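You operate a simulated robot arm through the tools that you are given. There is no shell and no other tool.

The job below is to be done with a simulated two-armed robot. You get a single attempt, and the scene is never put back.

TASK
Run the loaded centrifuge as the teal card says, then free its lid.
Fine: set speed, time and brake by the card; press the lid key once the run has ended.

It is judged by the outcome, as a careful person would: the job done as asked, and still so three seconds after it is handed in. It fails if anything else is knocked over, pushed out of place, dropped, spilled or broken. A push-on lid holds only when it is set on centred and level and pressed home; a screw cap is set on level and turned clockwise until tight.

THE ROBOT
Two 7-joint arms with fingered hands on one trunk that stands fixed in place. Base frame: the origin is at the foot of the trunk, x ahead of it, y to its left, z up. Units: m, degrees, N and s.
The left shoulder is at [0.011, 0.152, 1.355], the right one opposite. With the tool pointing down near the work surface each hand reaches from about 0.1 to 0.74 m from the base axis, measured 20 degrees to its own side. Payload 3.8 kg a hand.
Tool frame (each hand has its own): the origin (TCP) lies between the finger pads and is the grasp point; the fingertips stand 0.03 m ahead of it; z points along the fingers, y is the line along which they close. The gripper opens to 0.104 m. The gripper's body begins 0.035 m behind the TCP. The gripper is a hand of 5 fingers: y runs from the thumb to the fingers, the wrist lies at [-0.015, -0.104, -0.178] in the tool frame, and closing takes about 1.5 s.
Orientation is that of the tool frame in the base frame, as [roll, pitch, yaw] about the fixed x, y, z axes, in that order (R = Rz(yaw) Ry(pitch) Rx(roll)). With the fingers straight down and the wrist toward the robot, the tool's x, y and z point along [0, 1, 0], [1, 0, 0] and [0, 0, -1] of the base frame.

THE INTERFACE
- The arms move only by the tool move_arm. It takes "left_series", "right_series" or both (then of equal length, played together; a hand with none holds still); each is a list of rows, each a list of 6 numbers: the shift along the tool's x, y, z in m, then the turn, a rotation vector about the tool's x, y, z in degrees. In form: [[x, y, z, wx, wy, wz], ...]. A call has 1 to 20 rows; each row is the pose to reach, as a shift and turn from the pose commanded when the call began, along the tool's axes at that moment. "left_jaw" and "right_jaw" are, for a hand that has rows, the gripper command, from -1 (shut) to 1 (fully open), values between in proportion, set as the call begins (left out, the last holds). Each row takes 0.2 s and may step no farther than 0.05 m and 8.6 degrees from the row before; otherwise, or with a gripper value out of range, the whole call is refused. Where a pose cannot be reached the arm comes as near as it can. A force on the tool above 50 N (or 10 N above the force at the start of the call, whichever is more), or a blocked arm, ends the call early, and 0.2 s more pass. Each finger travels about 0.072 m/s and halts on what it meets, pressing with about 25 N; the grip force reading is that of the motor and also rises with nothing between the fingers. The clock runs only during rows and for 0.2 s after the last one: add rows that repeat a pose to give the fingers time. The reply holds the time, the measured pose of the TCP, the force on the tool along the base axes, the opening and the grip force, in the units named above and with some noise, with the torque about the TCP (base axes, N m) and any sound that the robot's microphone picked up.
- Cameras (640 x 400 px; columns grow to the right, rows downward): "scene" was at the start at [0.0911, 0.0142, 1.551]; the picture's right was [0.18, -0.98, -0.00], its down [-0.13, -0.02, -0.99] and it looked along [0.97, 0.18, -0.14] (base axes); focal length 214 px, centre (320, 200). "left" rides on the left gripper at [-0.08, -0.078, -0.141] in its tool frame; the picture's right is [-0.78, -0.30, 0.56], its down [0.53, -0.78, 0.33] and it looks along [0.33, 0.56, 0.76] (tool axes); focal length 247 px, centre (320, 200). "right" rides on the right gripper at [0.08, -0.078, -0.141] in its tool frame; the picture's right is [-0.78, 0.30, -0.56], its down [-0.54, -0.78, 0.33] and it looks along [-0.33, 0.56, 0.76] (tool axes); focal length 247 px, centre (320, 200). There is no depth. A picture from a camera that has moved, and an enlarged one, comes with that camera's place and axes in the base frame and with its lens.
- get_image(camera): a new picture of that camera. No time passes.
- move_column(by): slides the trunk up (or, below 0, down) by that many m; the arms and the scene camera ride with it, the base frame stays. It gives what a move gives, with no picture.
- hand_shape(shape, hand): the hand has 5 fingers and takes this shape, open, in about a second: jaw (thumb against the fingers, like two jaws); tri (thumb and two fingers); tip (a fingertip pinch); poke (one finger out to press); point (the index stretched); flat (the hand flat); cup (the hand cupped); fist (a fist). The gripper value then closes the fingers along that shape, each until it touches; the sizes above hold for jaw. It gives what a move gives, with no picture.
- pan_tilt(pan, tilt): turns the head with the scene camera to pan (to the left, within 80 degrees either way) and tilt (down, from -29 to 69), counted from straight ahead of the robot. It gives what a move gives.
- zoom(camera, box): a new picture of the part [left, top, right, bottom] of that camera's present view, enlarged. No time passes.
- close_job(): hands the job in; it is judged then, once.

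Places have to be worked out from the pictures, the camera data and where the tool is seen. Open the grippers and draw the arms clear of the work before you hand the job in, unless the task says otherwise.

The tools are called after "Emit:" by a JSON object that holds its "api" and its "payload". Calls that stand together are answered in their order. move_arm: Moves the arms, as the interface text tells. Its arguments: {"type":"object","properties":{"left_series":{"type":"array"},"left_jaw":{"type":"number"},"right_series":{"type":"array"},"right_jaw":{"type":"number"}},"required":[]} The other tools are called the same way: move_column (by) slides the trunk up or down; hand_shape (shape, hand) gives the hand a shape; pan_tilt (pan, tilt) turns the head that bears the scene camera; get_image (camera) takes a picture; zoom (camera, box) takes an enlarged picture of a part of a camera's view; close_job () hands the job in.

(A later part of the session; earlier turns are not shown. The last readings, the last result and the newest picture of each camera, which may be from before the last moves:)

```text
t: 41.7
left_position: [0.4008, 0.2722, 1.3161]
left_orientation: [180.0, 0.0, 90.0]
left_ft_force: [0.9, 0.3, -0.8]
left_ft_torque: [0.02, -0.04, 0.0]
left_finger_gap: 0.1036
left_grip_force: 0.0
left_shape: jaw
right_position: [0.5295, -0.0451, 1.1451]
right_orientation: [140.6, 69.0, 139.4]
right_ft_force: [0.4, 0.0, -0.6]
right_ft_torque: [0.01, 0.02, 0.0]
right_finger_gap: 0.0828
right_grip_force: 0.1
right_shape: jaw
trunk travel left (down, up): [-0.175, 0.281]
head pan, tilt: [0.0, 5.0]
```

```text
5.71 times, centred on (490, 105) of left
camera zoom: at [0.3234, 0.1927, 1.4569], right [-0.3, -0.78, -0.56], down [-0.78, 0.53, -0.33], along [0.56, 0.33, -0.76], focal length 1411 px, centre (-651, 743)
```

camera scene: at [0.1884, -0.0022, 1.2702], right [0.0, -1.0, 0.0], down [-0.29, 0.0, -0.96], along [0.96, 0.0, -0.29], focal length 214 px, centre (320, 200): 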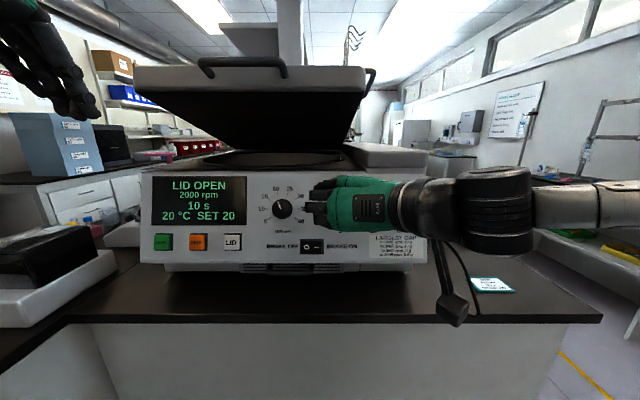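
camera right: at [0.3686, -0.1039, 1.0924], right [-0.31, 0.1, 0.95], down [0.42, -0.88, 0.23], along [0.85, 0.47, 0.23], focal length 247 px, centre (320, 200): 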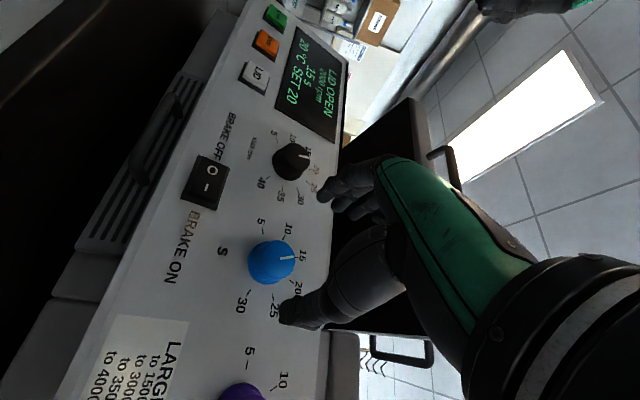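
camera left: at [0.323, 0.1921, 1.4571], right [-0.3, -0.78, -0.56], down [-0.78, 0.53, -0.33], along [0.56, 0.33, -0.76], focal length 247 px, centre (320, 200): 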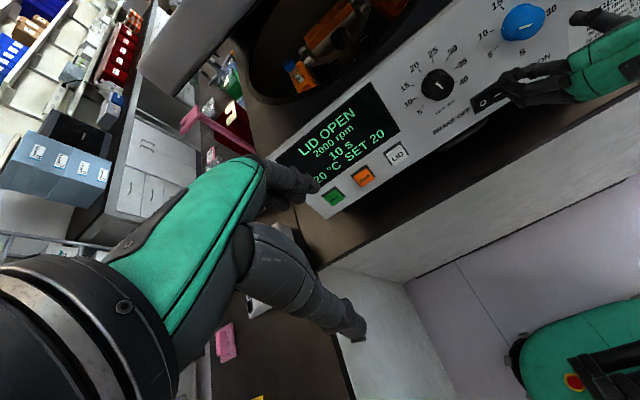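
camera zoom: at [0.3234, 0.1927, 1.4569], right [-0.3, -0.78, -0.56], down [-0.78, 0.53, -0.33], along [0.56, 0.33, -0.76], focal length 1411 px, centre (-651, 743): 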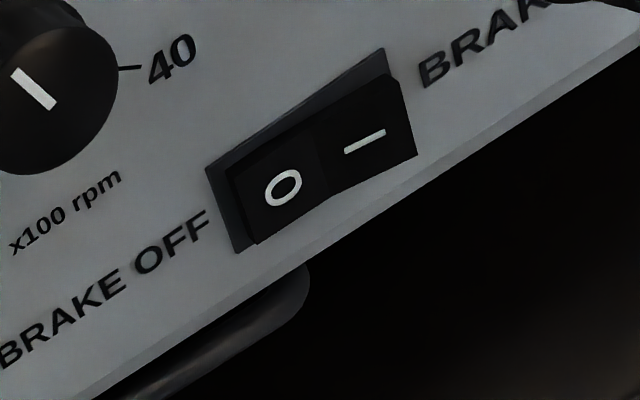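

The "–" half is at about (0.604, 0.005, 1.038) and stands proud, so it must be pressed in. I'll back off, then shape the right hand to poke and look where its fingertip lies.

Emit:
{"api": "move_arm", "payload": {"right_series": [[0, 0, -0.02, 0, 0, 0], [0, 0, -0.04, 0, 0, 0], [0, 0, -0.04, 0, 0, 0]]}}

Emit:
{"api": "hand_shape", "payload": {"shape": "poke", "hand": "right"}}

Emit:
{"api": "get_image", "payload": {"camera": "left"}}

Emit:
{"api": "get_image", "payload": {"camera": "right"}}

Emit:
{"api": "get_image", "payload": {"camera": "scene"}}

```text
t: 42.5
left_position: [0.4021, 0.2716, 1.3165]
left_orientation: [180.0, 0.0, 90.1]
left_ft_force: [0.9, 0.6, -0.4]
left_ft_torque: [-0.01, -0.01, 0.01]
left_finger_gap: 0.1037
left_grip_force: 0.0
left_shape: jaw
right_position: [0.4916, -0.0467, 1.1572]
right_orientation: [140.4, 69.1, 139.3]
right_ft_force: [-1.1, 0.7, 0.7]
right_ft_torque: [-0.01, -0.03, 0.02]
right_finger_gap: 0.0831
right_grip_force: 0.0
right_shape: jaw
trunk travel left (down, up): [-0.175, 0.281]
head pan, tilt: [0.0, 5.0]
```

```text
t: 43.4
left_position: [0.4008, 0.2726, 1.3164]
left_orientation: [179.9, 0.0, 90.0]
left_ft_force: [-0.1, -0.5, 0.9]
left_ft_torque: [-0.01, -0.02, -0.01]
left_finger_gap: 0.1036
left_grip_force: 0.0
left_shape: jaw
right_position: [0.4906, -0.0469, 1.1572]
right_orientation: [140.7, 69.0, 139.6]
right_ft_force: [-0.1, 0.7, -0.6]
right_ft_torque: [0.0, 0.0, 0.0]
right_finger_gap: 0.0002
right_grip_force: 0.0
right_shape: poke
trunk travel left (down, up): [-0.175, 0.281]
head pan, tilt: [0.0, 5.0]
```

```text
taken
camera left: at [0.3229, 0.1927, 1.4571], right [-0.3, -0.78, -0.56], down [-0.78, 0.53, -0.33], along [0.56, 0.33, -0.76], focal length 247 px, centre (320, 200)
```

left: 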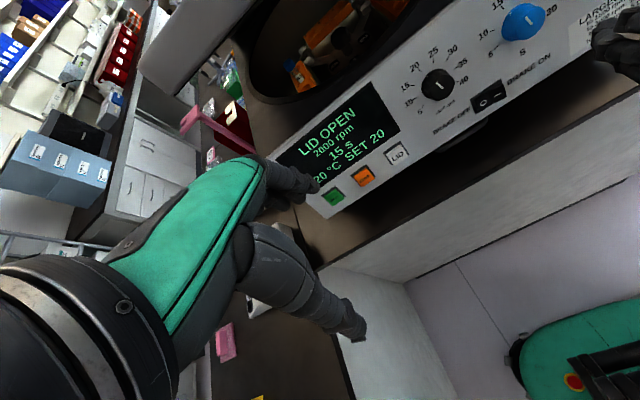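

```text
taken
camera right: at [0.3306, -0.1043, 1.1038], right [-0.31, 0.1, 0.95], down [0.42, -0.88, 0.23], along [0.85, 0.47, 0.23], focal length 247 px, centre (320, 200)
```

right: 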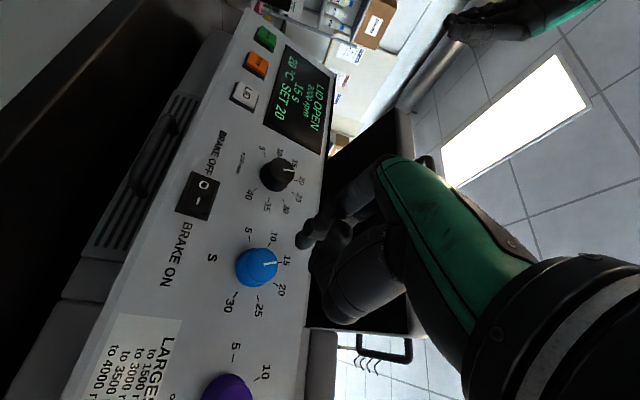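

```text
taken
camera scene: at [0.1886, -0.0026, 1.2701], right [0.0, -1.0, 0.0], down [-0.29, 0.0, -0.96], along [0.96, 0.0, -0.29], focal length 214 px, centre (320, 200)
```

scene: 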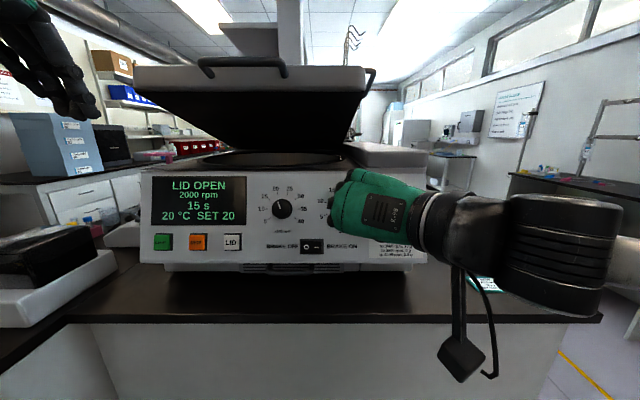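

Emit:
{"api": "zoom", "payload": {"camera": "right", "box": [240, 160, 440, 340]}}

Emit:
{"api": "zoom", "payload": {"camera": "scene", "box": [300, 150, 440, 270]}}

Emit:
{"api": "zoom", "payload": {"camera": "left", "box": [540, 0, 640, 90]}}

```text
2.22 times, centred on (340, 250) of right
camera zoom: at [0.3306, -0.1043, 1.1038], right [-0.31, 0.1, 0.95], down [0.42, -0.88, 0.23], along [0.85, 0.47, 0.23], focal length 549 px, centre (276, 89)
```

zoom: 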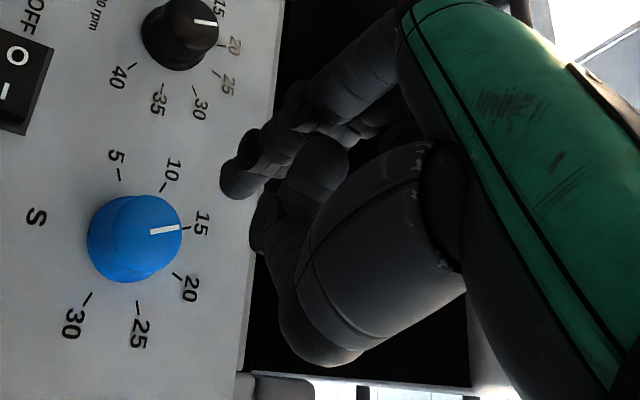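

```text
3.33 times, centred on (370, 210) of scene
camera zoom: at [0.1886, -0.0026, 1.2701], right [0.0, -1.0, 0.0], down [-0.29, 0.0, -0.96], along [0.96, 0.0, -0.29], focal length 715 px, centre (153, 167)
```

zoom: 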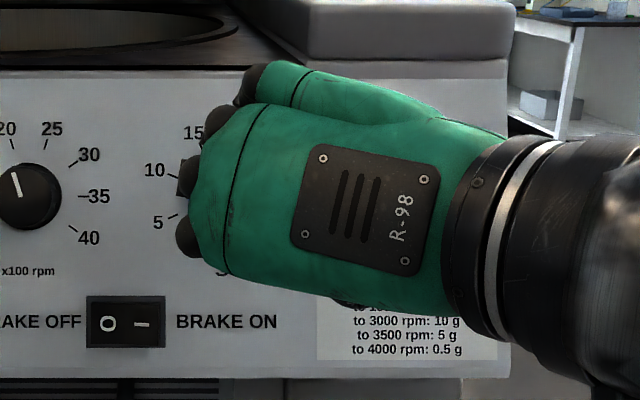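

```text
4.44 times, centred on (590, 45) of left
camera zoom: at [0.3229, 0.1927, 1.4571], right [-0.3, -0.78, -0.56], down [-0.78, 0.53, -0.33], along [0.56, 0.33, -0.76], focal length 1098 px, centre (-880, 889)
```

zoom: 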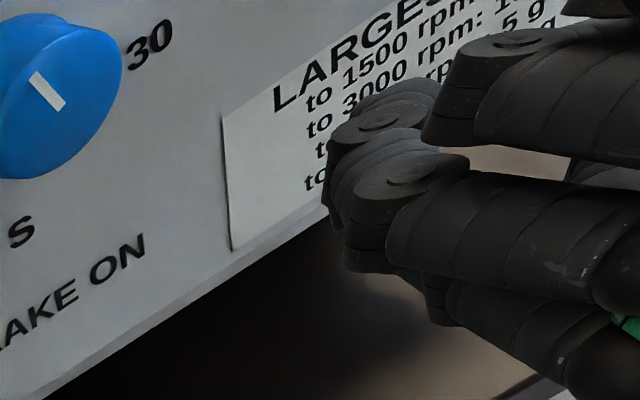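

The poke fingertip lies close to the tool axis about 0.033 m ahead of the TCP. I'll move it to 3 cm in front of the "–" half of the rocker.

Emit:
{"api": "move_arm", "payload": {"right_series": [[0.03, 0.007, 0.0, 0, 0, 0], [0.06, 0.014, 0.01, 0, 0, 0], [0.0891, 0.0211, 0.03, 0, 0, 0], [0.0891, 0.0211, 0.055, 0, 0, 0], [0.0891, 0.0211, 0.0776, 0, 0, 0], [0.0891, 0.0211, 0.0776, 0, 0, 0]]}}

Emit:
{"api": "get_image", "payload": {"camera": "left"}}

Emit:
{"api": "get_image", "payload": {"camera": "right"}}

Emit:
{"api": "get_image", "payload": {"camera": "scene"}}

```text
t: 44.8
left_position: [0.3999, 0.2733, 1.3166]
left_orientation: [179.9, -0.1, 90.0]
left_ft_force: [0.6, 0.1, -0.6]
left_ft_torque: [-0.03, -0.01, -0.02]
left_finger_gap: 0.1035
left_grip_force: 0.1
left_shape: jaw
right_position: [0.4926, -0.0116, 1.0802]
right_orientation: [141.1, 68.9, 139.8]
right_ft_force: [0.1, -0.5, 0.2]
right_ft_torque: [0.01, -0.03, 0.01]
right_finger_gap: 0.0
right_grip_force: 0.1
right_shape: poke
right hand out of reach, approached as far as the arm can: row 3, 4, 5, 6
trunk travel left (down, up): [-0.175, 0.281]
head pan, tilt: [0.0, 5.0]
```

```text
taken
camera left: at [0.323, 0.1926, 1.4571], right [-0.3, -0.78, -0.56], down [-0.78, 0.53, -0.33], along [0.56, 0.33, -0.76], focal length 247 px, centre (320, 200)
```

left: 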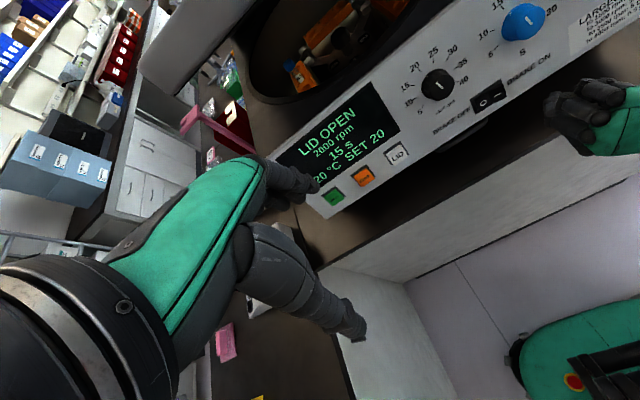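

```text
taken
camera right: at [0.3318, -0.0687, 1.0289], right [-0.31, 0.1, 0.95], down [0.42, -0.88, 0.23], along [0.85, 0.47, 0.22], focal length 247 px, centre (320, 200)
```

right: 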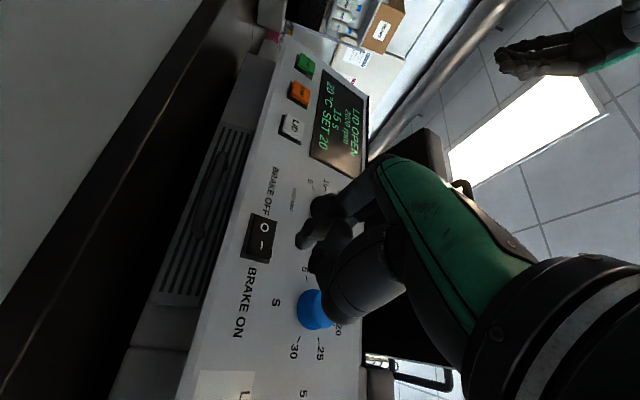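

```text
taken
camera scene: at [0.1887, -0.0027, 1.2701], right [0.0, -1.0, 0.0], down [-0.29, 0.0, -0.96], along [0.96, 0.0, -0.29], focal length 214 px, centre (320, 200)
```

scene: 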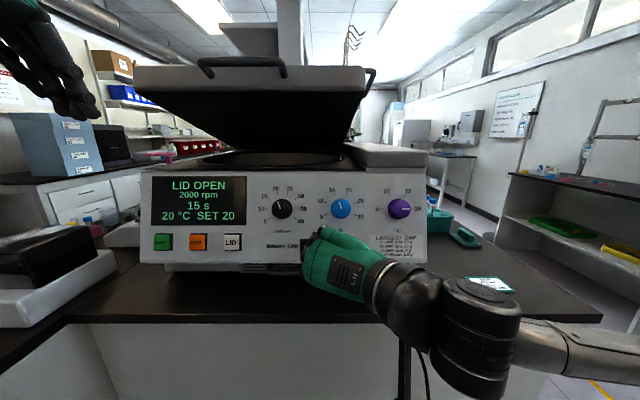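

The arm stopped short at x 0.493 with this roll. I'll roll the hand 22° anticlockwise, which suited lower positions before, and move on toward the rocker standoff.

Emit:
{"api": "move_arm", "payload": {"right_series": [[0.0, 0.0, 0.0, 0, 0, -7], [0.0, 0.0, 0.0, 0, 0, -14], [0.0, 0.0, 0.0, 0, 0, -22], [0.003, 0.001, 0.018, 0, 0, -22], [0.006, 0.003, 0.036, 0, 0, -22], [0.0095, 0.0042, 0.0538, 0, 0, -22], [0.0095, 0.0042, 0.0538, 0, 0, -22]]}}

Emit:
{"api": "get_image", "payload": {"camera": "left"}}

Emit:
{"api": "get_image", "payload": {"camera": "right"}}

Emit:
{"api": "get_image", "payload": {"camera": "scene"}}

```text
t: 46.4
left_position: [0.4007, 0.2711, 1.3155]
left_orientation: [180.0, 0.1, 90.0]
left_ft_force: [1.1, 0.3, 0.3]
left_ft_torque: [0.02, -0.01, 0.02]
left_finger_gap: 0.1038
left_grip_force: 0.2
left_shape: jaw
right_position: [0.5445, -0.0032, 1.0588]
right_orientation: [-153.0, 72.1, -151.0]
right_ft_force: [-1.0, 0.6, 0.1]
right_ft_torque: [0.02, 0.04, -0.01]
right_finger_gap: 0.0003
right_grip_force: 0.0
right_shape: poke
trunk travel left (down, up): [-0.175, 0.281]
head pan, tilt: [0.0, 5.0]
```

```text
taken
camera left: at [0.3228, 0.1924, 1.4571], right [-0.3, -0.78, -0.56], down [-0.78, 0.53, -0.33], along [0.56, 0.33, -0.76], focal length 247 px, centre (320, 200)
```

left: 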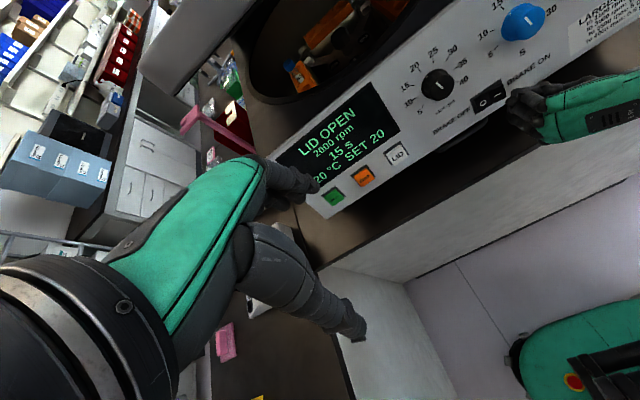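

```text
taken
camera right: at [0.3916, -0.0931, 1.0323], right [-0.34, 0.4, 0.85], down [0.51, -0.68, 0.53], along [0.79, 0.61, 0.03], focal length 247 px, centre (320, 200)
```

right: 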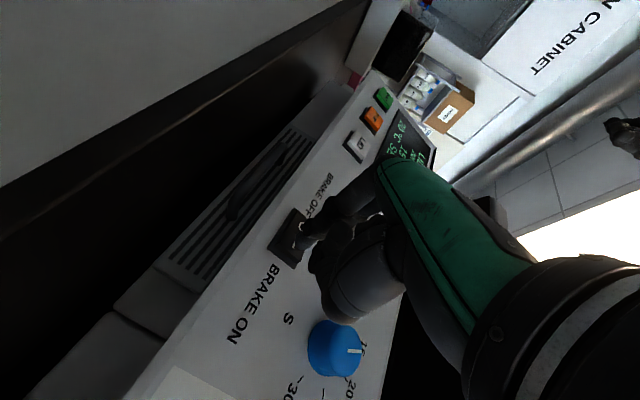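

```text
taken
camera scene: at [0.1885, -0.0028, 1.2701], right [0.0, -1.0, 0.0], down [-0.29, 0.0, -0.96], along [0.96, 0.0, -0.29], focal length 214 px, centre (320, 200)
```

scene: 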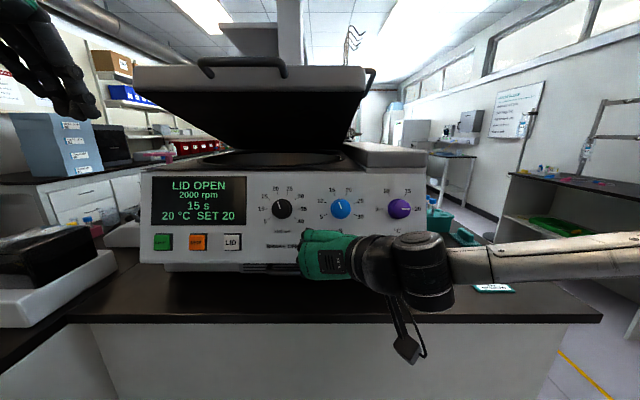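

The standoff was reached. I'll enlarge both hand views to check the fingertip lines up with the "–" half.

Emit:
{"api": "zoom", "payload": {"camera": "left", "box": [440, 60, 560, 140]}}

Emit:
{"api": "zoom", "payload": {"camera": "right", "box": [240, 180, 380, 300]}}

```text
5.00 times, centred on (500, 100) of left
camera zoom: at [0.3228, 0.1924, 1.4571], right [-0.3, -0.78, -0.56], down [-0.78, 0.53, -0.33], along [0.56, 0.33, -0.76], focal length 1235 px, centre (-580, 700)
```

zoom: 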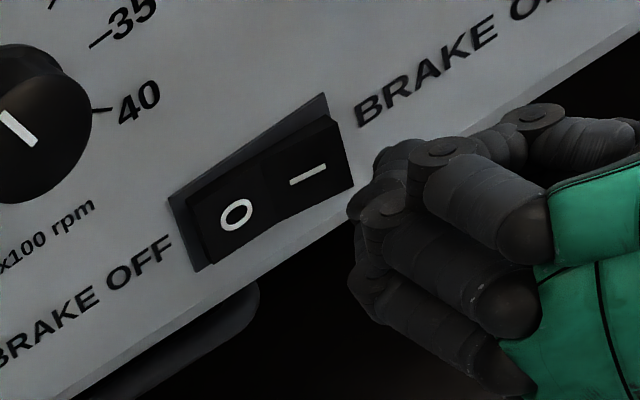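

```text
3.33 times, centred on (310, 240) of right
camera zoom: at [0.3916, -0.0931, 1.0323], right [-0.34, 0.4, 0.85], down [0.51, -0.68, 0.53], along [0.79, 0.61, 0.03], focal length 823 px, centre (353, 67)
```

zoom: 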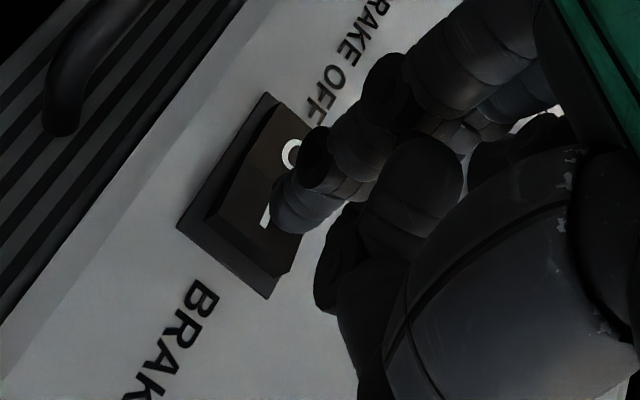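

The fingertip's path ends on the outer part of the "–" half. I'll press forward in small steps and watch the force.

Emit:
{"api": "move_arm", "payload": {"right_series": [[0, 0, 0.01, 0, 0, 0], [0, 0, 0.02, 0, 0, 0], [0, 0, 0.025, 0, 0, 0], [0, 0, 0.029, 0, 0, 0], [0, 0, 0.032, 0, 0, 0], [0, 0, 0.032, 0, 0, 0]]}}

Emit:
{"api": "zoom", "payload": {"camera": "left", "box": [440, 60, 560, 140]}}

Emit:
{"api": "zoom", "payload": {"camera": "right", "box": [240, 180, 380, 300]}}

```text
t: 47.8
left_position: [0.4003, 0.2718, 1.3161]
left_orientation: [180.0, 0.1, 90.1]
left_ft_force: [0.6, 0.3, 0.0]
left_ft_torque: [-0.02, -0.01, -0.01]
left_finger_gap: 0.1039
left_grip_force: 0.1
left_shape: jaw
right_position: [0.5737, -0.0031, 1.05]
right_orientation: [-152.9, 72.1, -150.9]
right_ft_force: [-1.3, 0.0, 0.4]
right_ft_torque: [-0.02, 0.01, 0.03]
right_finger_gap: 0.0001
right_grip_force: 0.0
right_shape: poke
trunk travel left (down, up): [-0.175, 0.281]
head pan, tilt: [0.0, 5.0]
```

```text
5.00 times, centred on (500, 100) of left
camera zoom: at [0.3226, 0.1927, 1.4571], right [-0.3, -0.78, -0.56], down [-0.78, 0.53, -0.33], along [0.56, 0.33, -0.76], focal length 1235 px, centre (-580, 700)
```

zoom: 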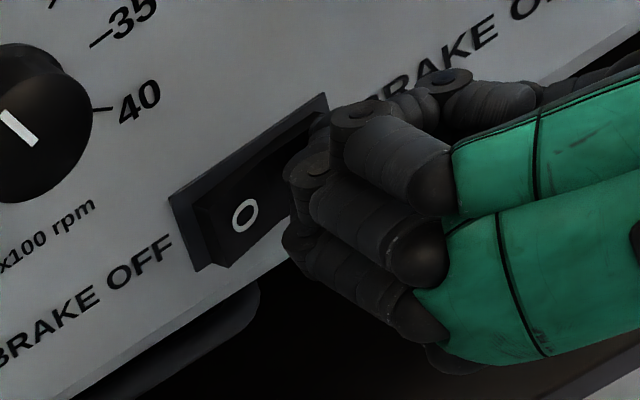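

```text
3.33 times, centred on (310, 240) of right
camera zoom: at [0.4213, -0.0935, 1.0237], right [-0.34, 0.4, 0.85], down [0.51, -0.68, 0.53], along [0.79, 0.61, 0.03], focal length 823 px, centre (353, 67)
```

zoom: 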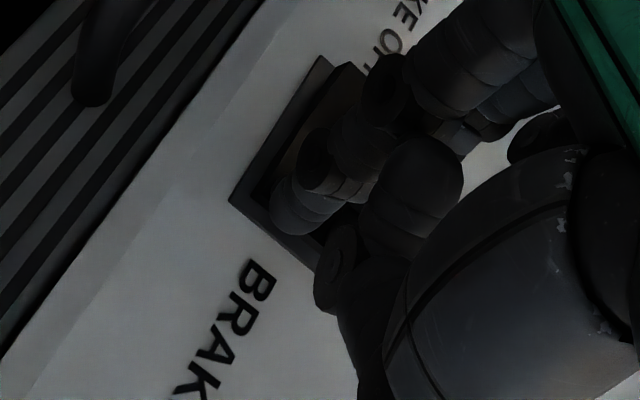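

The "O" half now stands proud, so the rocker seems to have flipped. I'll draw the finger back and verify.

Emit:
{"api": "move_arm", "payload": {"right_series": [[0, 0, -0.015, 0, 0, 0], [0, 0, -0.03, 0, 0, 0], [0, 0, -0.05, 0, 0, 0], [0, 0, -0.05, 0, 0, 0]]}}

Emit:
{"api": "zoom", "payload": {"camera": "left", "box": [440, 60, 560, 140]}}

Emit:
{"api": "zoom", "payload": {"camera": "left", "box": [270, 0, 640, 210]}}

```text
t: 48.8
left_position: [0.4014, 0.2726, 1.3164]
left_orientation: [-179.9, 0.0, 90.0]
left_ft_force: [-0.5, -0.4, -0.3]
left_ft_torque: [0.01, 0.01, -0.02]
left_finger_gap: 0.1037
left_grip_force: 0.0
left_shape: jaw
right_position: [0.5267, -0.0033, 1.0649]
right_orientation: [-152.8, 71.9, -150.9]
right_ft_force: [0.1, 0.3, -0.4]
right_ft_torque: [-0.01, 0.02, -0.01]
right_finger_gap: 0.0002
right_grip_force: 0.0
right_shape: poke
trunk travel left (down, up): [-0.175, 0.281]
head pan, tilt: [0.0, 5.0]
```

```text
5.00 times, centred on (500, 100) of left
camera zoom: at [0.3233, 0.1927, 1.4569], right [-0.3, -0.78, -0.56], down [-0.78, 0.53, -0.33], along [0.56, 0.33, -0.76], focal length 1235 px, centre (-580, 700)
```

zoom: 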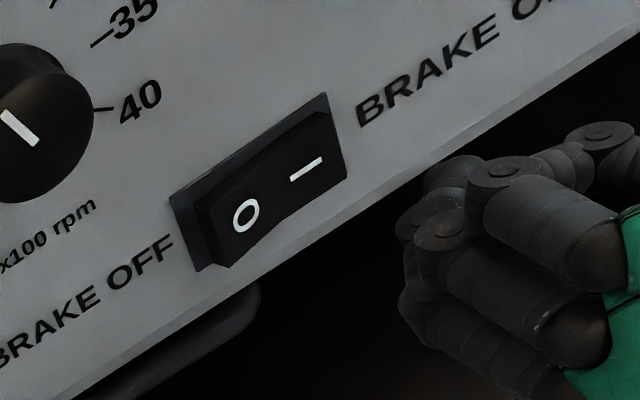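

```text
1.73 times, centred on (455, 105) of left
camera zoom: at [0.3233, 0.1927, 1.4569], right [-0.3, -0.78, -0.56], down [-0.78, 0.53, -0.33], along [0.56, 0.33, -0.76], focal length 427 px, centre (86, 364)
```

zoom: 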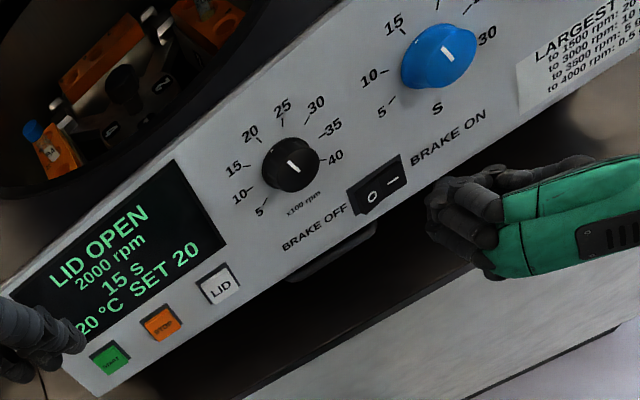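

The "O" side stands out now: brake on, with 2000 rpm and 15 s kept. Next the lid: its handle bar is near (0.64, 0.06–0.22, 1.40). I'll draw the right hand back to its own side first.

Emit:
{"api": "move_arm", "payload": {"right_series": [[0, -0.02, -0.035, 0, 0, 0], [-0.001, -0.06, -0.05, 0, 0, 0], [-0.002, -0.1, -0.065, 0, 0, 0], [-0.003, -0.13, -0.08, 0, 0, 0], [-0.0037, -0.151, -0.0928, 0, 0, 0], [-0.0037, -0.151, -0.0928, 0, 0, 0]]}}

Emit:
{"api": "get_image", "payload": {"camera": "scene"}}

```text
t: 50.2
left_position: [0.4009, 0.2725, 1.3152]
left_orientation: [-180.0, 0.0, 90.0]
left_ft_force: [-0.4, -0.2, -0.4]
left_ft_torque: [0.0, -0.01, 0.02]
left_finger_gap: 0.1036
left_grip_force: 0.1
left_shape: jaw
right_position: [0.4832, -0.0901, 1.0677]
right_orientation: [-153.3, 72.0, -151.4]
right_ft_force: [-0.3, 0.4, -0.2]
right_ft_torque: [-0.03, 0.0, -0.01]
right_finger_gap: 0.0001
right_grip_force: 0.1
right_shape: poke
right hand out of reach, approached as far as the arm can: row 3, 4, 5, 6
trunk travel left (down, up): [-0.175, 0.281]
head pan, tilt: [0.0, 5.0]
```

```text
taken
camera scene: at [0.1889, -0.0024, 1.2701], right [0.0, -1.0, 0.0], down [-0.29, 0.0, -0.96], along [0.96, 0.0, -0.29], focal length 214 px, centre (320, 200)
```

scene: 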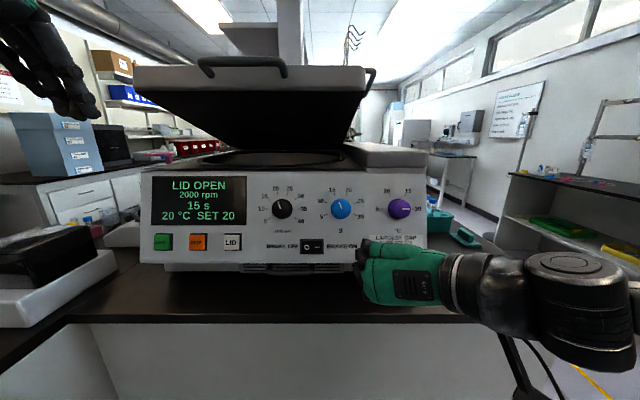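

The right hand is clear and the whole panel is visible. I'll raise the trunk 0.22 m so the left hand can work above the lid.

Emit:
{"api": "move_column", "payload": {"by": 0.22}}

Emit:
{"api": "pan_tilt", "payload": {"pan": 5, "tilt": 22}}

Emit:
{"api": "get_image", "payload": {"camera": "scene"}}

Emit:
{"api": "get_image", "payload": {"camera": "left"}}

Emit:
{"api": "get_image", "payload": {"camera": "right"}}

```text
t: 52.5
left_position: [0.4005, 0.2726, 1.5357]
left_orientation: [180.0, 0.0, 90.1]
left_ft_force: [-1.2, 0.0, -0.9]
left_ft_torque: [0.0, -0.01, -0.01]
left_finger_gap: 0.104
left_grip_force: 0.0
left_shape: jaw
right_position: [0.4811, -0.0922, 1.2876]
right_orientation: [-152.8, 72.0, -150.9]
right_ft_force: [0.0, 0.2, -0.4]
right_ft_torque: [0.01, -0.02, 0.01]
right_finger_gap: 0.0
right_grip_force: 0.0
right_shape: poke
trunk travel left (down, up): [-0.395, 0.061]
head pan, tilt: [0.0, 5.0]
```

```text
t: 53.3
left_position: [0.4007, 0.272, 1.5353]
left_orientation: [180.0, 0.1, 90.0]
left_ft_force: [0.8, -0.3, -0.2]
left_ft_torque: [0.01, 0.01, 0.02]
left_finger_gap: 0.104
left_grip_force: 0.1
left_shape: jaw
right_position: [0.4807, -0.0925, 1.2871]
right_orientation: [-153.0, 71.9, -151.0]
right_ft_force: [0.4, -0.3, 0.8]
right_ft_torque: [0.01, -0.01, -0.01]
right_finger_gap: 0.0
right_grip_force: 0.1
right_shape: poke
trunk travel left (down, up): [-0.395, 0.061]
head pan, tilt: [5.0, 22.0]
```

```text
taken
camera scene: at [0.0962, 0.0055, 1.4965], right [0.09, -1.0, 0.0], down [-0.38, -0.03, -0.92], along [0.92, 0.08, -0.38], focal length 214 px, centre (320, 200)
```

scene: 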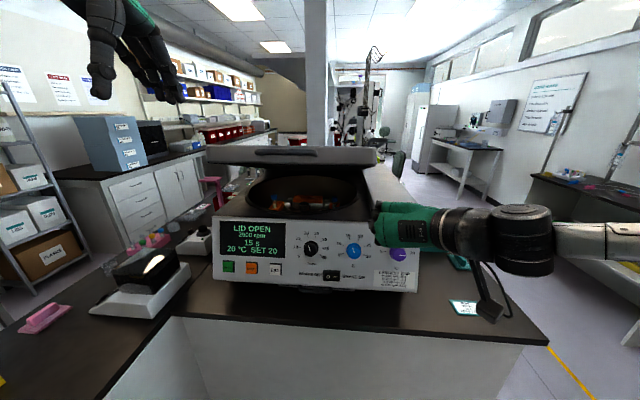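

```text
taken
camera left: at [0.3229, 0.1927, 1.6771], right [-0.3, -0.78, -0.56], down [-0.78, 0.53, -0.33], along [0.56, 0.33, -0.76], focal length 247 px, centre (320, 200)
```

left: 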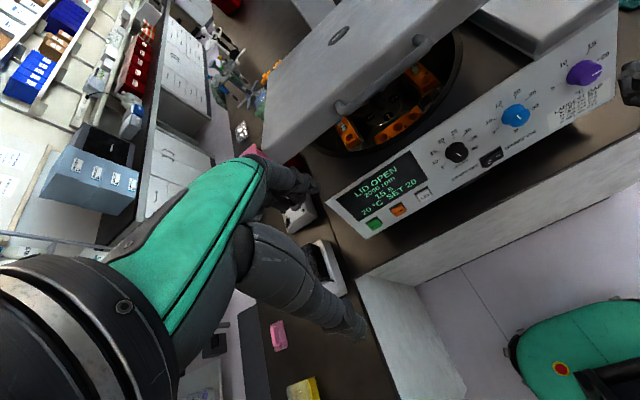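

```text
taken
camera right: at [0.3282, -0.1818, 1.2609], right [-0.34, 0.4, 0.85], down [0.51, -0.68, 0.53], along [0.79, 0.61, 0.03], focal length 247 px, centre (320, 200)
```

right: 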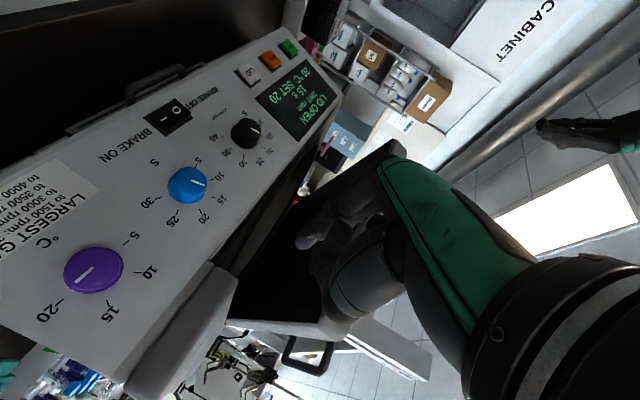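

Before closing the lid I'll look into the rotor once more to check the load is seated and even.

Emit:
{"api": "zoom", "payload": {"camera": "left", "box": [300, 20, 480, 170]}}

Emit:
{"api": "zoom", "payload": {"camera": "scene", "box": [235, 160, 375, 220]}}

```text
2.67 times, centred on (390, 95) of left
camera zoom: at [0.3229, 0.1927, 1.6771], right [-0.3, -0.78, -0.56], down [-0.78, 0.53, -0.33], along [0.56, 0.33, -0.76], focal length 659 px, centre (133, 480)
```

zoom: 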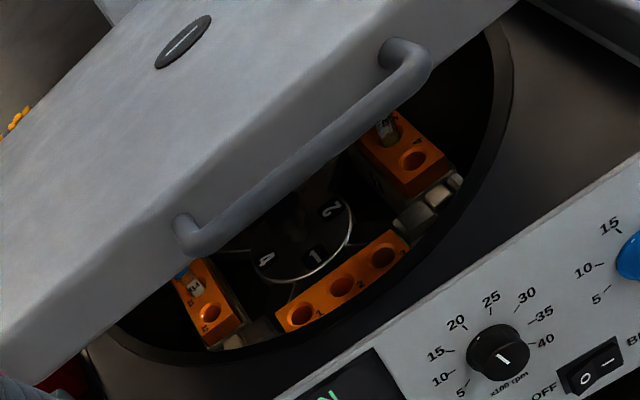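

```text
4.57 times, centred on (305, 190) of scene
camera zoom: at [0.0962, 0.0055, 1.4965], right [0.09, -1.0, 0.0], down [-0.38, -0.03, -0.92], along [0.92, 0.08, -0.38], focal length 980 px, centre (389, 246)
```

zoom: 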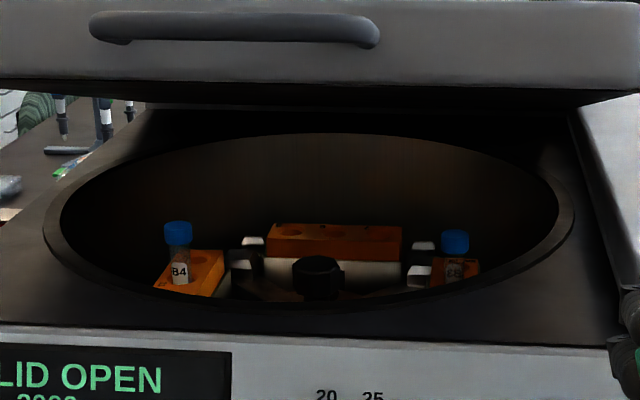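

The load looks even (a tube in each of the opposite buckets 2 and 4). I'll close the left hand's fingers and bring it over the lid's front edge, a few centimetres above the top.

Emit:
{"api": "move_arm", "payload": {"left_series": [[-0.017, 0.039, 0, -3, 0, 0], [-0.033, 0.077, 0, -6, 0, 0], [-0.05, 0.116, 0, -9, 0, 0], [-0.066, 0.154, 0, -12.5, 0, 0], [-0.083, 0.193, 0, -16, 0, 0], [-0.1, 0.231, 0.0, -19, 0, 0], [-0.116, 0.27, 0.0, -22, 0, 0], [-0.132, 0.308, 0.02, -25, 0, 0], [-0.132, 0.308, 0.05, -25, 0, 0], [-0.132, 0.308, 0.05, -25, 0, 0]], "left_jaw": -1}}

Emit:
{"api": "get_image", "payload": {"camera": "scene"}}

Emit:
{"api": "get_image", "payload": {"camera": "left"}}

```text
t: 55.5
left_position: [0.6505, 0.1941, 1.5025]
left_orientation: [154.9, 0.1, 90.1]
left_ft_force: [-0.6, -0.4, 0.5]
left_ft_torque: [0.02, 0.0, 0.02]
left_finger_gap: 0.0002
left_grip_force: 25.3
left_shape: jaw
left hand out of reach, approached as far as the arm can: row 5, 6, 7, 8, 9, 10
right_position: [0.4791, -0.0908, 1.2877]
right_orientation: [-152.8, 72.1, -150.9]
right_ft_force: [-0.6, 1.3, -0.2]
right_ft_torque: [-0.01, 0.0, -0.01]
right_finger_gap: 0.0
right_grip_force: 0.1
right_shape: poke
trunk travel left (down, up): [-0.395, 0.061]
head pan, tilt: [5.0, 22.0]
```

```text
taken
camera scene: at [0.0944, 0.0068, 1.4966], right [0.09, -1.0, 0.0], down [-0.38, -0.03, -0.92], along [0.92, 0.08, -0.38], focal length 214 px, centre (320, 200)
```

scene: 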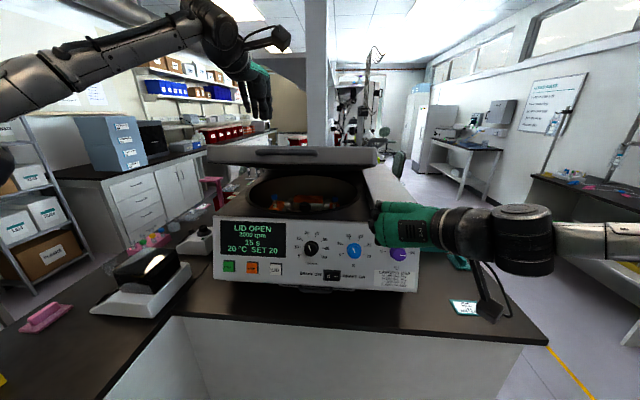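

```text
taken
camera left: at [0.5198, 0.1136, 1.5972], right [-0.03, -0.78, -0.63], down [-0.56, 0.53, -0.63], along [0.83, 0.33, -0.45], focal length 247 px, centre (320, 200)
```

left: 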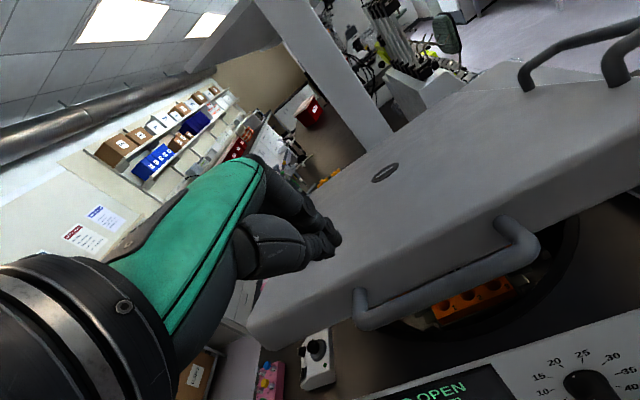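

The left hand cannot reach straight down that far forward. A hammer-fist pose from the side should: fist, fingers forward, little-finger edge down on the handle bar. I'll first draw the left hand back.

Emit:
{"api": "move_arm", "payload": {"left_series": [[0.012, -0.034, -0.022, 5, 0, 0], [0.024, -0.067, -0.045, 10, 0, 0], [0.036, -0.101, -0.067, 15, 0, 0], [0.048, -0.135, -0.089, 20, 0, 0], [0.06, -0.1685, -0.1118, 25, 0, 0], [0.06, -0.1685, -0.1118, 25, 0, 0]]}}

Emit:
{"api": "hand_shape", "payload": {"shape": "fist", "hand": "left"}}

Emit:
{"api": "get_image", "payload": {"camera": "left"}}

Emit:
{"api": "get_image", "payload": {"camera": "scene"}}

```text
t: 56.9
left_position: [0.4482, 0.2514, 1.5297]
left_orientation: [-179.9, 0.1, 90.0]
left_ft_force: [-1.1, 0.0, -0.5]
left_ft_torque: [-0.02, 0.0, 0.0]
left_finger_gap: 0.0001
left_grip_force: 25.0
left_shape: jaw
right_position: [0.4813, -0.0922, 1.2872]
right_orientation: [-152.8, 71.9, -150.9]
right_ft_force: [-0.6, 0.8, -0.3]
right_ft_torque: [0.01, 0.0, 0.0]
right_finger_gap: 0.0001
right_grip_force: 0.1
right_shape: poke
trunk travel left (down, up): [-0.395, 0.061]
head pan, tilt: [5.0, 22.0]
```

```text
t: 57.8
left_position: [0.4488, 0.2508, 1.5308]
left_orientation: [-179.9, 0.0, 90.0]
left_ft_force: [-0.3, 0.3, -0.5]
left_ft_torque: [-0.05, -0.01, -0.01]
left_finger_gap: 0.0
left_grip_force: 0.0
left_shape: fist
right_position: [0.4811, -0.0913, 1.2868]
right_orientation: [-153.2, 71.9, -151.2]
right_ft_force: [0.1, -0.2, -0.1]
right_ft_torque: [0.02, 0.03, 0.03]
right_finger_gap: 0.0001
right_grip_force: 0.0
right_shape: poke
trunk travel left (down, up): [-0.395, 0.061]
head pan, tilt: [5.0, 22.0]
```

```text
taken
camera left: at [0.3708, 0.1718, 1.6713], right [-0.3, -0.78, -0.56], down [-0.78, 0.53, -0.33], along [0.56, 0.33, -0.76], focal length 247 px, centre (320, 200)
```

left: 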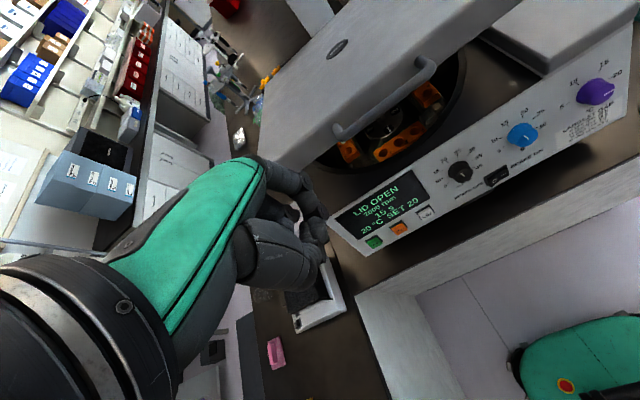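

```text
taken
camera scene: at [0.0963, 0.0054, 1.4964], right [0.09, -1.0, 0.0], down [-0.38, -0.03, -0.92], along [0.92, 0.08, -0.39], focal length 214 px, centre (320, 200)
```

scene: 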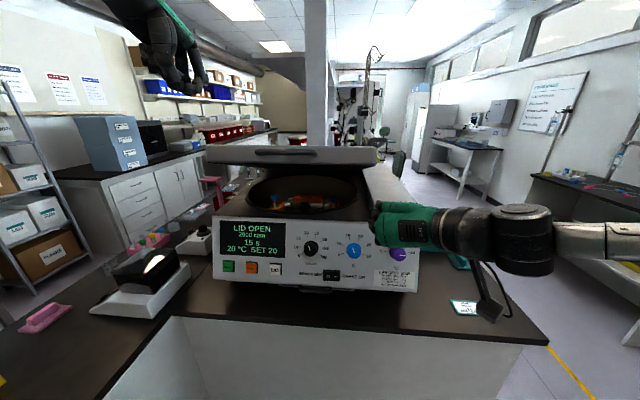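

Now I'll turn the left fist so its fingers face forward with the wrist out to the left, staying clear of the lid.

Emit:
{"api": "move_arm", "payload": {"left_series": [[0, 0, 0, -4.62, 4.62, 4.62], [0, 0, 0, -9.24, 9.24, 9.24], [0, 0, 0, -13.86, 13.86, 13.86], [0, 0, 0, -18.48, 18.48, 18.48], [0, 0, 0, -23.1, 23.1, 23.1], [0, 0, 0, -27.7, 27.7, 27.7], [0, 0, 0, -32.3, 32.3, 32.3], [0, 0, 0, -36.95, 36.95, 36.95], [0, 0, 0, -41.6, 41.6, 41.6], [0, 0, 0, -46.2, 46.2, 46.2], [0, 0, 0, -50.8, 50.8, 50.8], [0, 0, 0, -55.4, 55.4, 55.4], [0, 0, 0, -60.0, 60.0, 60.0], [0, 0, 0, -64.7, 64.7, 64.7], [0, 0, 0, -69.28, 69.28, 69.28], [0, 0, 0, -69.28, 69.28, 69.28]]}}

Emit:
{"api": "get_image", "payload": {"camera": "scene"}}

Emit:
{"api": "get_image", "payload": {"camera": "left"}}

```text
t: 61.2
left_position: [0.4494, 0.253, 1.5329]
left_orientation: [14.2, -89.8, 165.8]
left_ft_force: [-0.6, -0.4, 0.3]
left_ft_torque: [0.0, 0.01, -0.04]
left_finger_gap: 0.0001
left_grip_force: 0.0
left_shape: fist
right_position: [0.481, -0.0923, 1.2865]
right_orientation: [-152.9, 71.9, -150.9]
right_ft_force: [0.4, -0.2, -0.6]
right_ft_torque: [0.01, -0.01, 0.02]
right_finger_gap: 0.0003
right_grip_force: 0.1
right_shape: poke
trunk travel left (down, up): [-0.395, 0.061]
head pan, tilt: [5.0, 22.0]
```

```text
taken
camera scene: at [0.096, 0.0054, 1.4964], right [0.09, -1.0, 0.0], down [-0.38, -0.03, -0.92], along [0.92, 0.08, -0.38], focal length 214 px, centre (320, 200)
```

scene: 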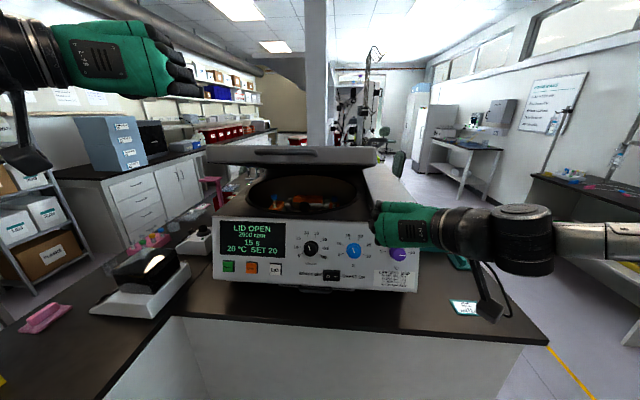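

```text
taken
camera left: at [0.308, 0.3312, 1.4532], right [0.56, 0.3, -0.78], down [0.33, 0.78, 0.53], along [0.76, -0.56, 0.34], focal length 247 px, centre (320, 200)
```

left: 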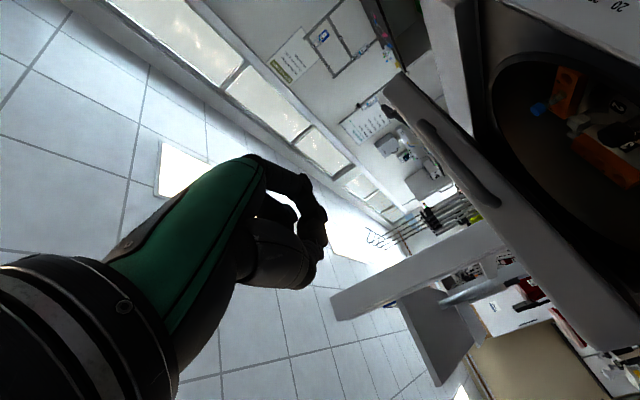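

The fist pose was reached exactly (fingers forward, wrist to the left). I'll carry it over the handle at z 1.53, well above the bar.

Emit:
{"api": "move_arm", "payload": {"left_series": [[0, 0.02, 0.037, 0, 0, 0], [0, 0.041, 0.074, 0, 0, 0], [0, 0.062, 0.11, 0, 0, 0], [0, 0.082, 0.147, 0, 0, 0], [0, 0.103, 0.184, 0, 0, 0], [0, 0.123, 0.2206, 0, 0, 0], [0, 0.123, 0.2206, 0, 0, 0]]}}

Emit:
{"api": "get_image", "payload": {"camera": "scene"}}

Emit:
{"api": "get_image", "payload": {"camera": "left"}}

```text
t: 62.8
left_position: [0.6726, 0.1309, 1.5329]
left_orientation: [-71.6, -90.0, -108.5]
left_ft_force: [-0.3, 0.3, 0.7]
left_ft_torque: [-0.02, 0.0, -0.01]
left_finger_gap: 0.0
left_grip_force: 0.0
left_shape: fist
right_position: [0.4804, -0.0911, 1.2867]
right_orientation: [-152.9, 72.0, -150.9]
right_ft_force: [-0.8, -0.1, 0.3]
right_ft_torque: [0.04, -0.01, 0.01]
right_finger_gap: 0.0001
right_grip_force: 0.1
right_shape: poke
trunk travel left (down, up): [-0.395, 0.061]
head pan, tilt: [5.0, 22.0]
```

```text
taken
camera scene: at [0.0954, 0.0059, 1.4965], right [0.09, -1.0, 0.0], down [-0.38, -0.03, -0.92], along [0.92, 0.08, -0.38], focal length 214 px, centre (320, 200)
```

scene: 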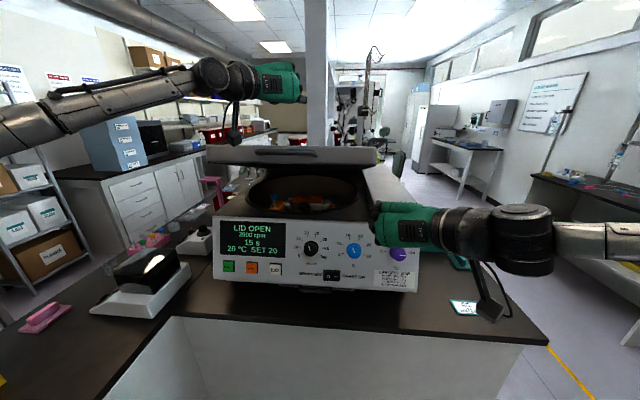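

```text
taken
camera left: at [0.5313, 0.2091, 1.4515], right [0.56, 0.3, -0.78], down [0.33, 0.78, 0.53], along [0.76, -0.55, 0.34], focal length 247 px, centre (320, 200)
```

left: 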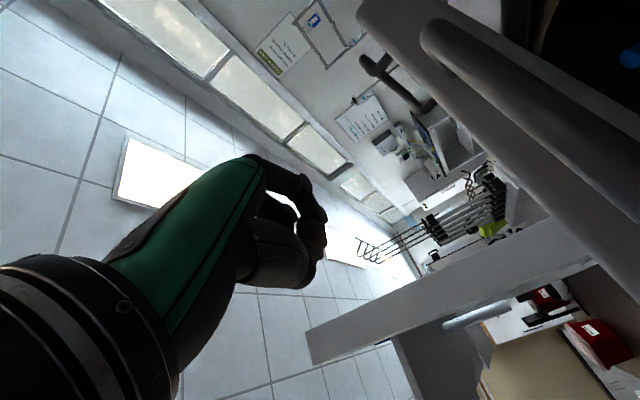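

The fist is above the handle. I'll lower it toward the bar and feel for contact.

Emit:
{"api": "move_arm", "payload": {"left_series": [[-0.03, 0, 0, 0, 0, 0], [-0.06, 0, 0, 0, 0, 0], [-0.075, 0, 0, 0, 0, 0], [-0.085, 0, 0, 0, 0, 0], [-0.095, 0, 0, 0, 0, 0], [-0.105, 0, 0, 0, 0, 0], [-0.105, 0, 0, 0, 0, 0]]}}

Emit:
{"api": "get_image", "payload": {"camera": "scene"}}

Emit:
{"api": "get_image", "payload": {"camera": "left"}}

```text
t: 64.4
left_position: [0.6708, 0.1295, 1.4282]
left_orientation: [19.9, -89.9, 160.2]
left_ft_force: [0.0, -0.4, -1.1]
left_ft_torque: [0.01, 0.0, -0.01]
left_finger_gap: 0.0
left_grip_force: 0.1
left_shape: fist
right_position: [0.4811, -0.0922, 1.2865]
right_orientation: [-152.8, 71.9, -150.8]
right_ft_force: [0.4, -0.4, -0.6]
right_ft_torque: [0.05, 0.02, 0.01]
right_finger_gap: 0.0
right_grip_force: 0.1
right_shape: poke
trunk travel left (down, up): [-0.395, 0.061]
head pan, tilt: [5.0, 22.0]
```

```text
taken
camera scene: at [0.0961, 0.0054, 1.4964], right [0.09, -1.0, 0.0], down [-0.38, -0.03, -0.92], along [0.92, 0.08, -0.39], focal length 214 px, centre (320, 200)
```

scene: 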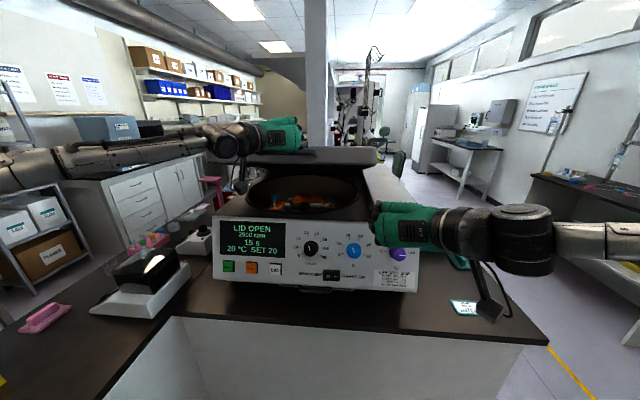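

```text
taken
camera left: at [0.5292, 0.208, 1.3477], right [0.56, 0.3, -0.78], down [0.33, 0.78, 0.53], along [0.76, -0.56, 0.33], focal length 247 px, centre (320, 200)
```

left: 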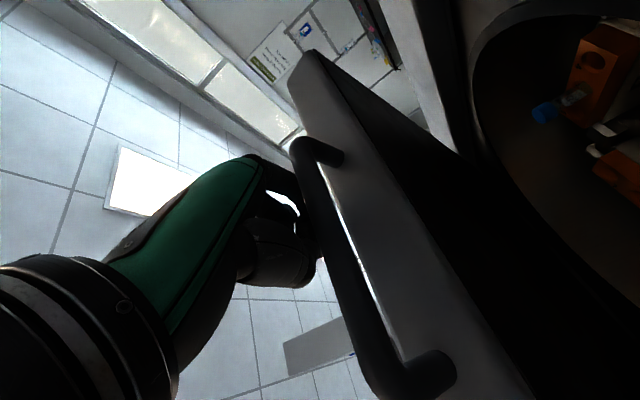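

The fist is just above the bar with no contact yet. I'll go on pressing down slowly, easing back slightly to follow the lid's arc.

Emit:
{"api": "move_arm", "payload": {"left_series": [[-0.01, 0, -0.003, 0, 0, 0], [-0.02, 0, -0.006, 0, 0, 0], [-0.03, 0, -0.009, 0, 0, 0], [-0.04, 0, -0.012, 0, 0, 0], [-0.05, 0, -0.015, 0, 0, 0], [-0.05, 0, -0.015, 0, 0, 0]]}}

Emit:
{"api": "get_image", "payload": {"camera": "scene"}}

Emit:
{"api": "get_image", "payload": {"camera": "left"}}

```text
t: 65.8
left_position: [0.6576, 0.1307, 1.3788]
left_orientation: [-91.5, -90.0, -88.5]
left_ft_force: [1.5, 0.2, 1.1]
left_ft_torque: [-0.02, 0.01, 0.01]
left_finger_gap: 0.0
left_grip_force: 0.1
left_shape: fist
right_position: [0.48, -0.0918, 1.2866]
right_orientation: [-152.8, 71.9, -150.9]
right_ft_force: [-0.3, -1.5, -0.3]
right_ft_torque: [0.0, 0.0, -0.03]
right_finger_gap: 0.0002
right_grip_force: 0.0
right_shape: poke
trunk travel left (down, up): [-0.395, 0.061]
head pan, tilt: [5.0, 22.0]
```

```text
taken
camera scene: at [0.0962, 0.0055, 1.4964], right [0.09, -1.0, 0.0], down [-0.38, -0.03, -0.92], along [0.92, 0.08, -0.39], focal length 214 px, centre (320, 200)
```

scene: 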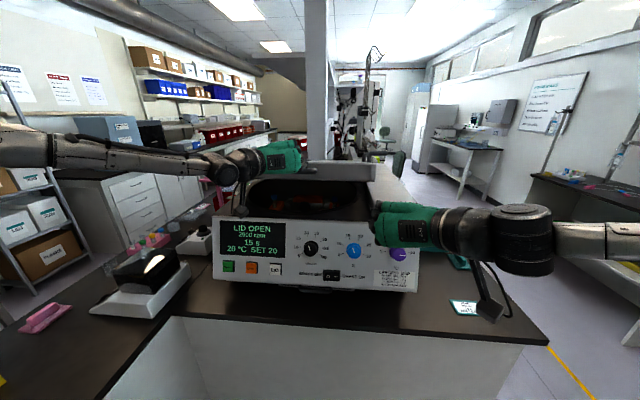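

```text
taken
camera left: at [0.5144, 0.2082, 1.2983], right [0.56, 0.3, -0.78], down [0.33, 0.78, 0.53], along [0.76, -0.55, 0.33], focal length 247 px, centre (320, 200)
```

left: 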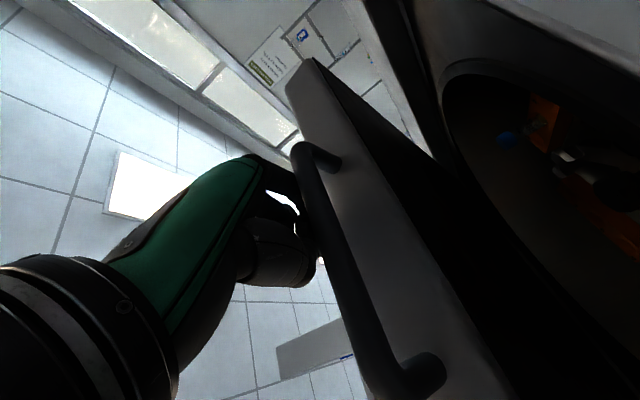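

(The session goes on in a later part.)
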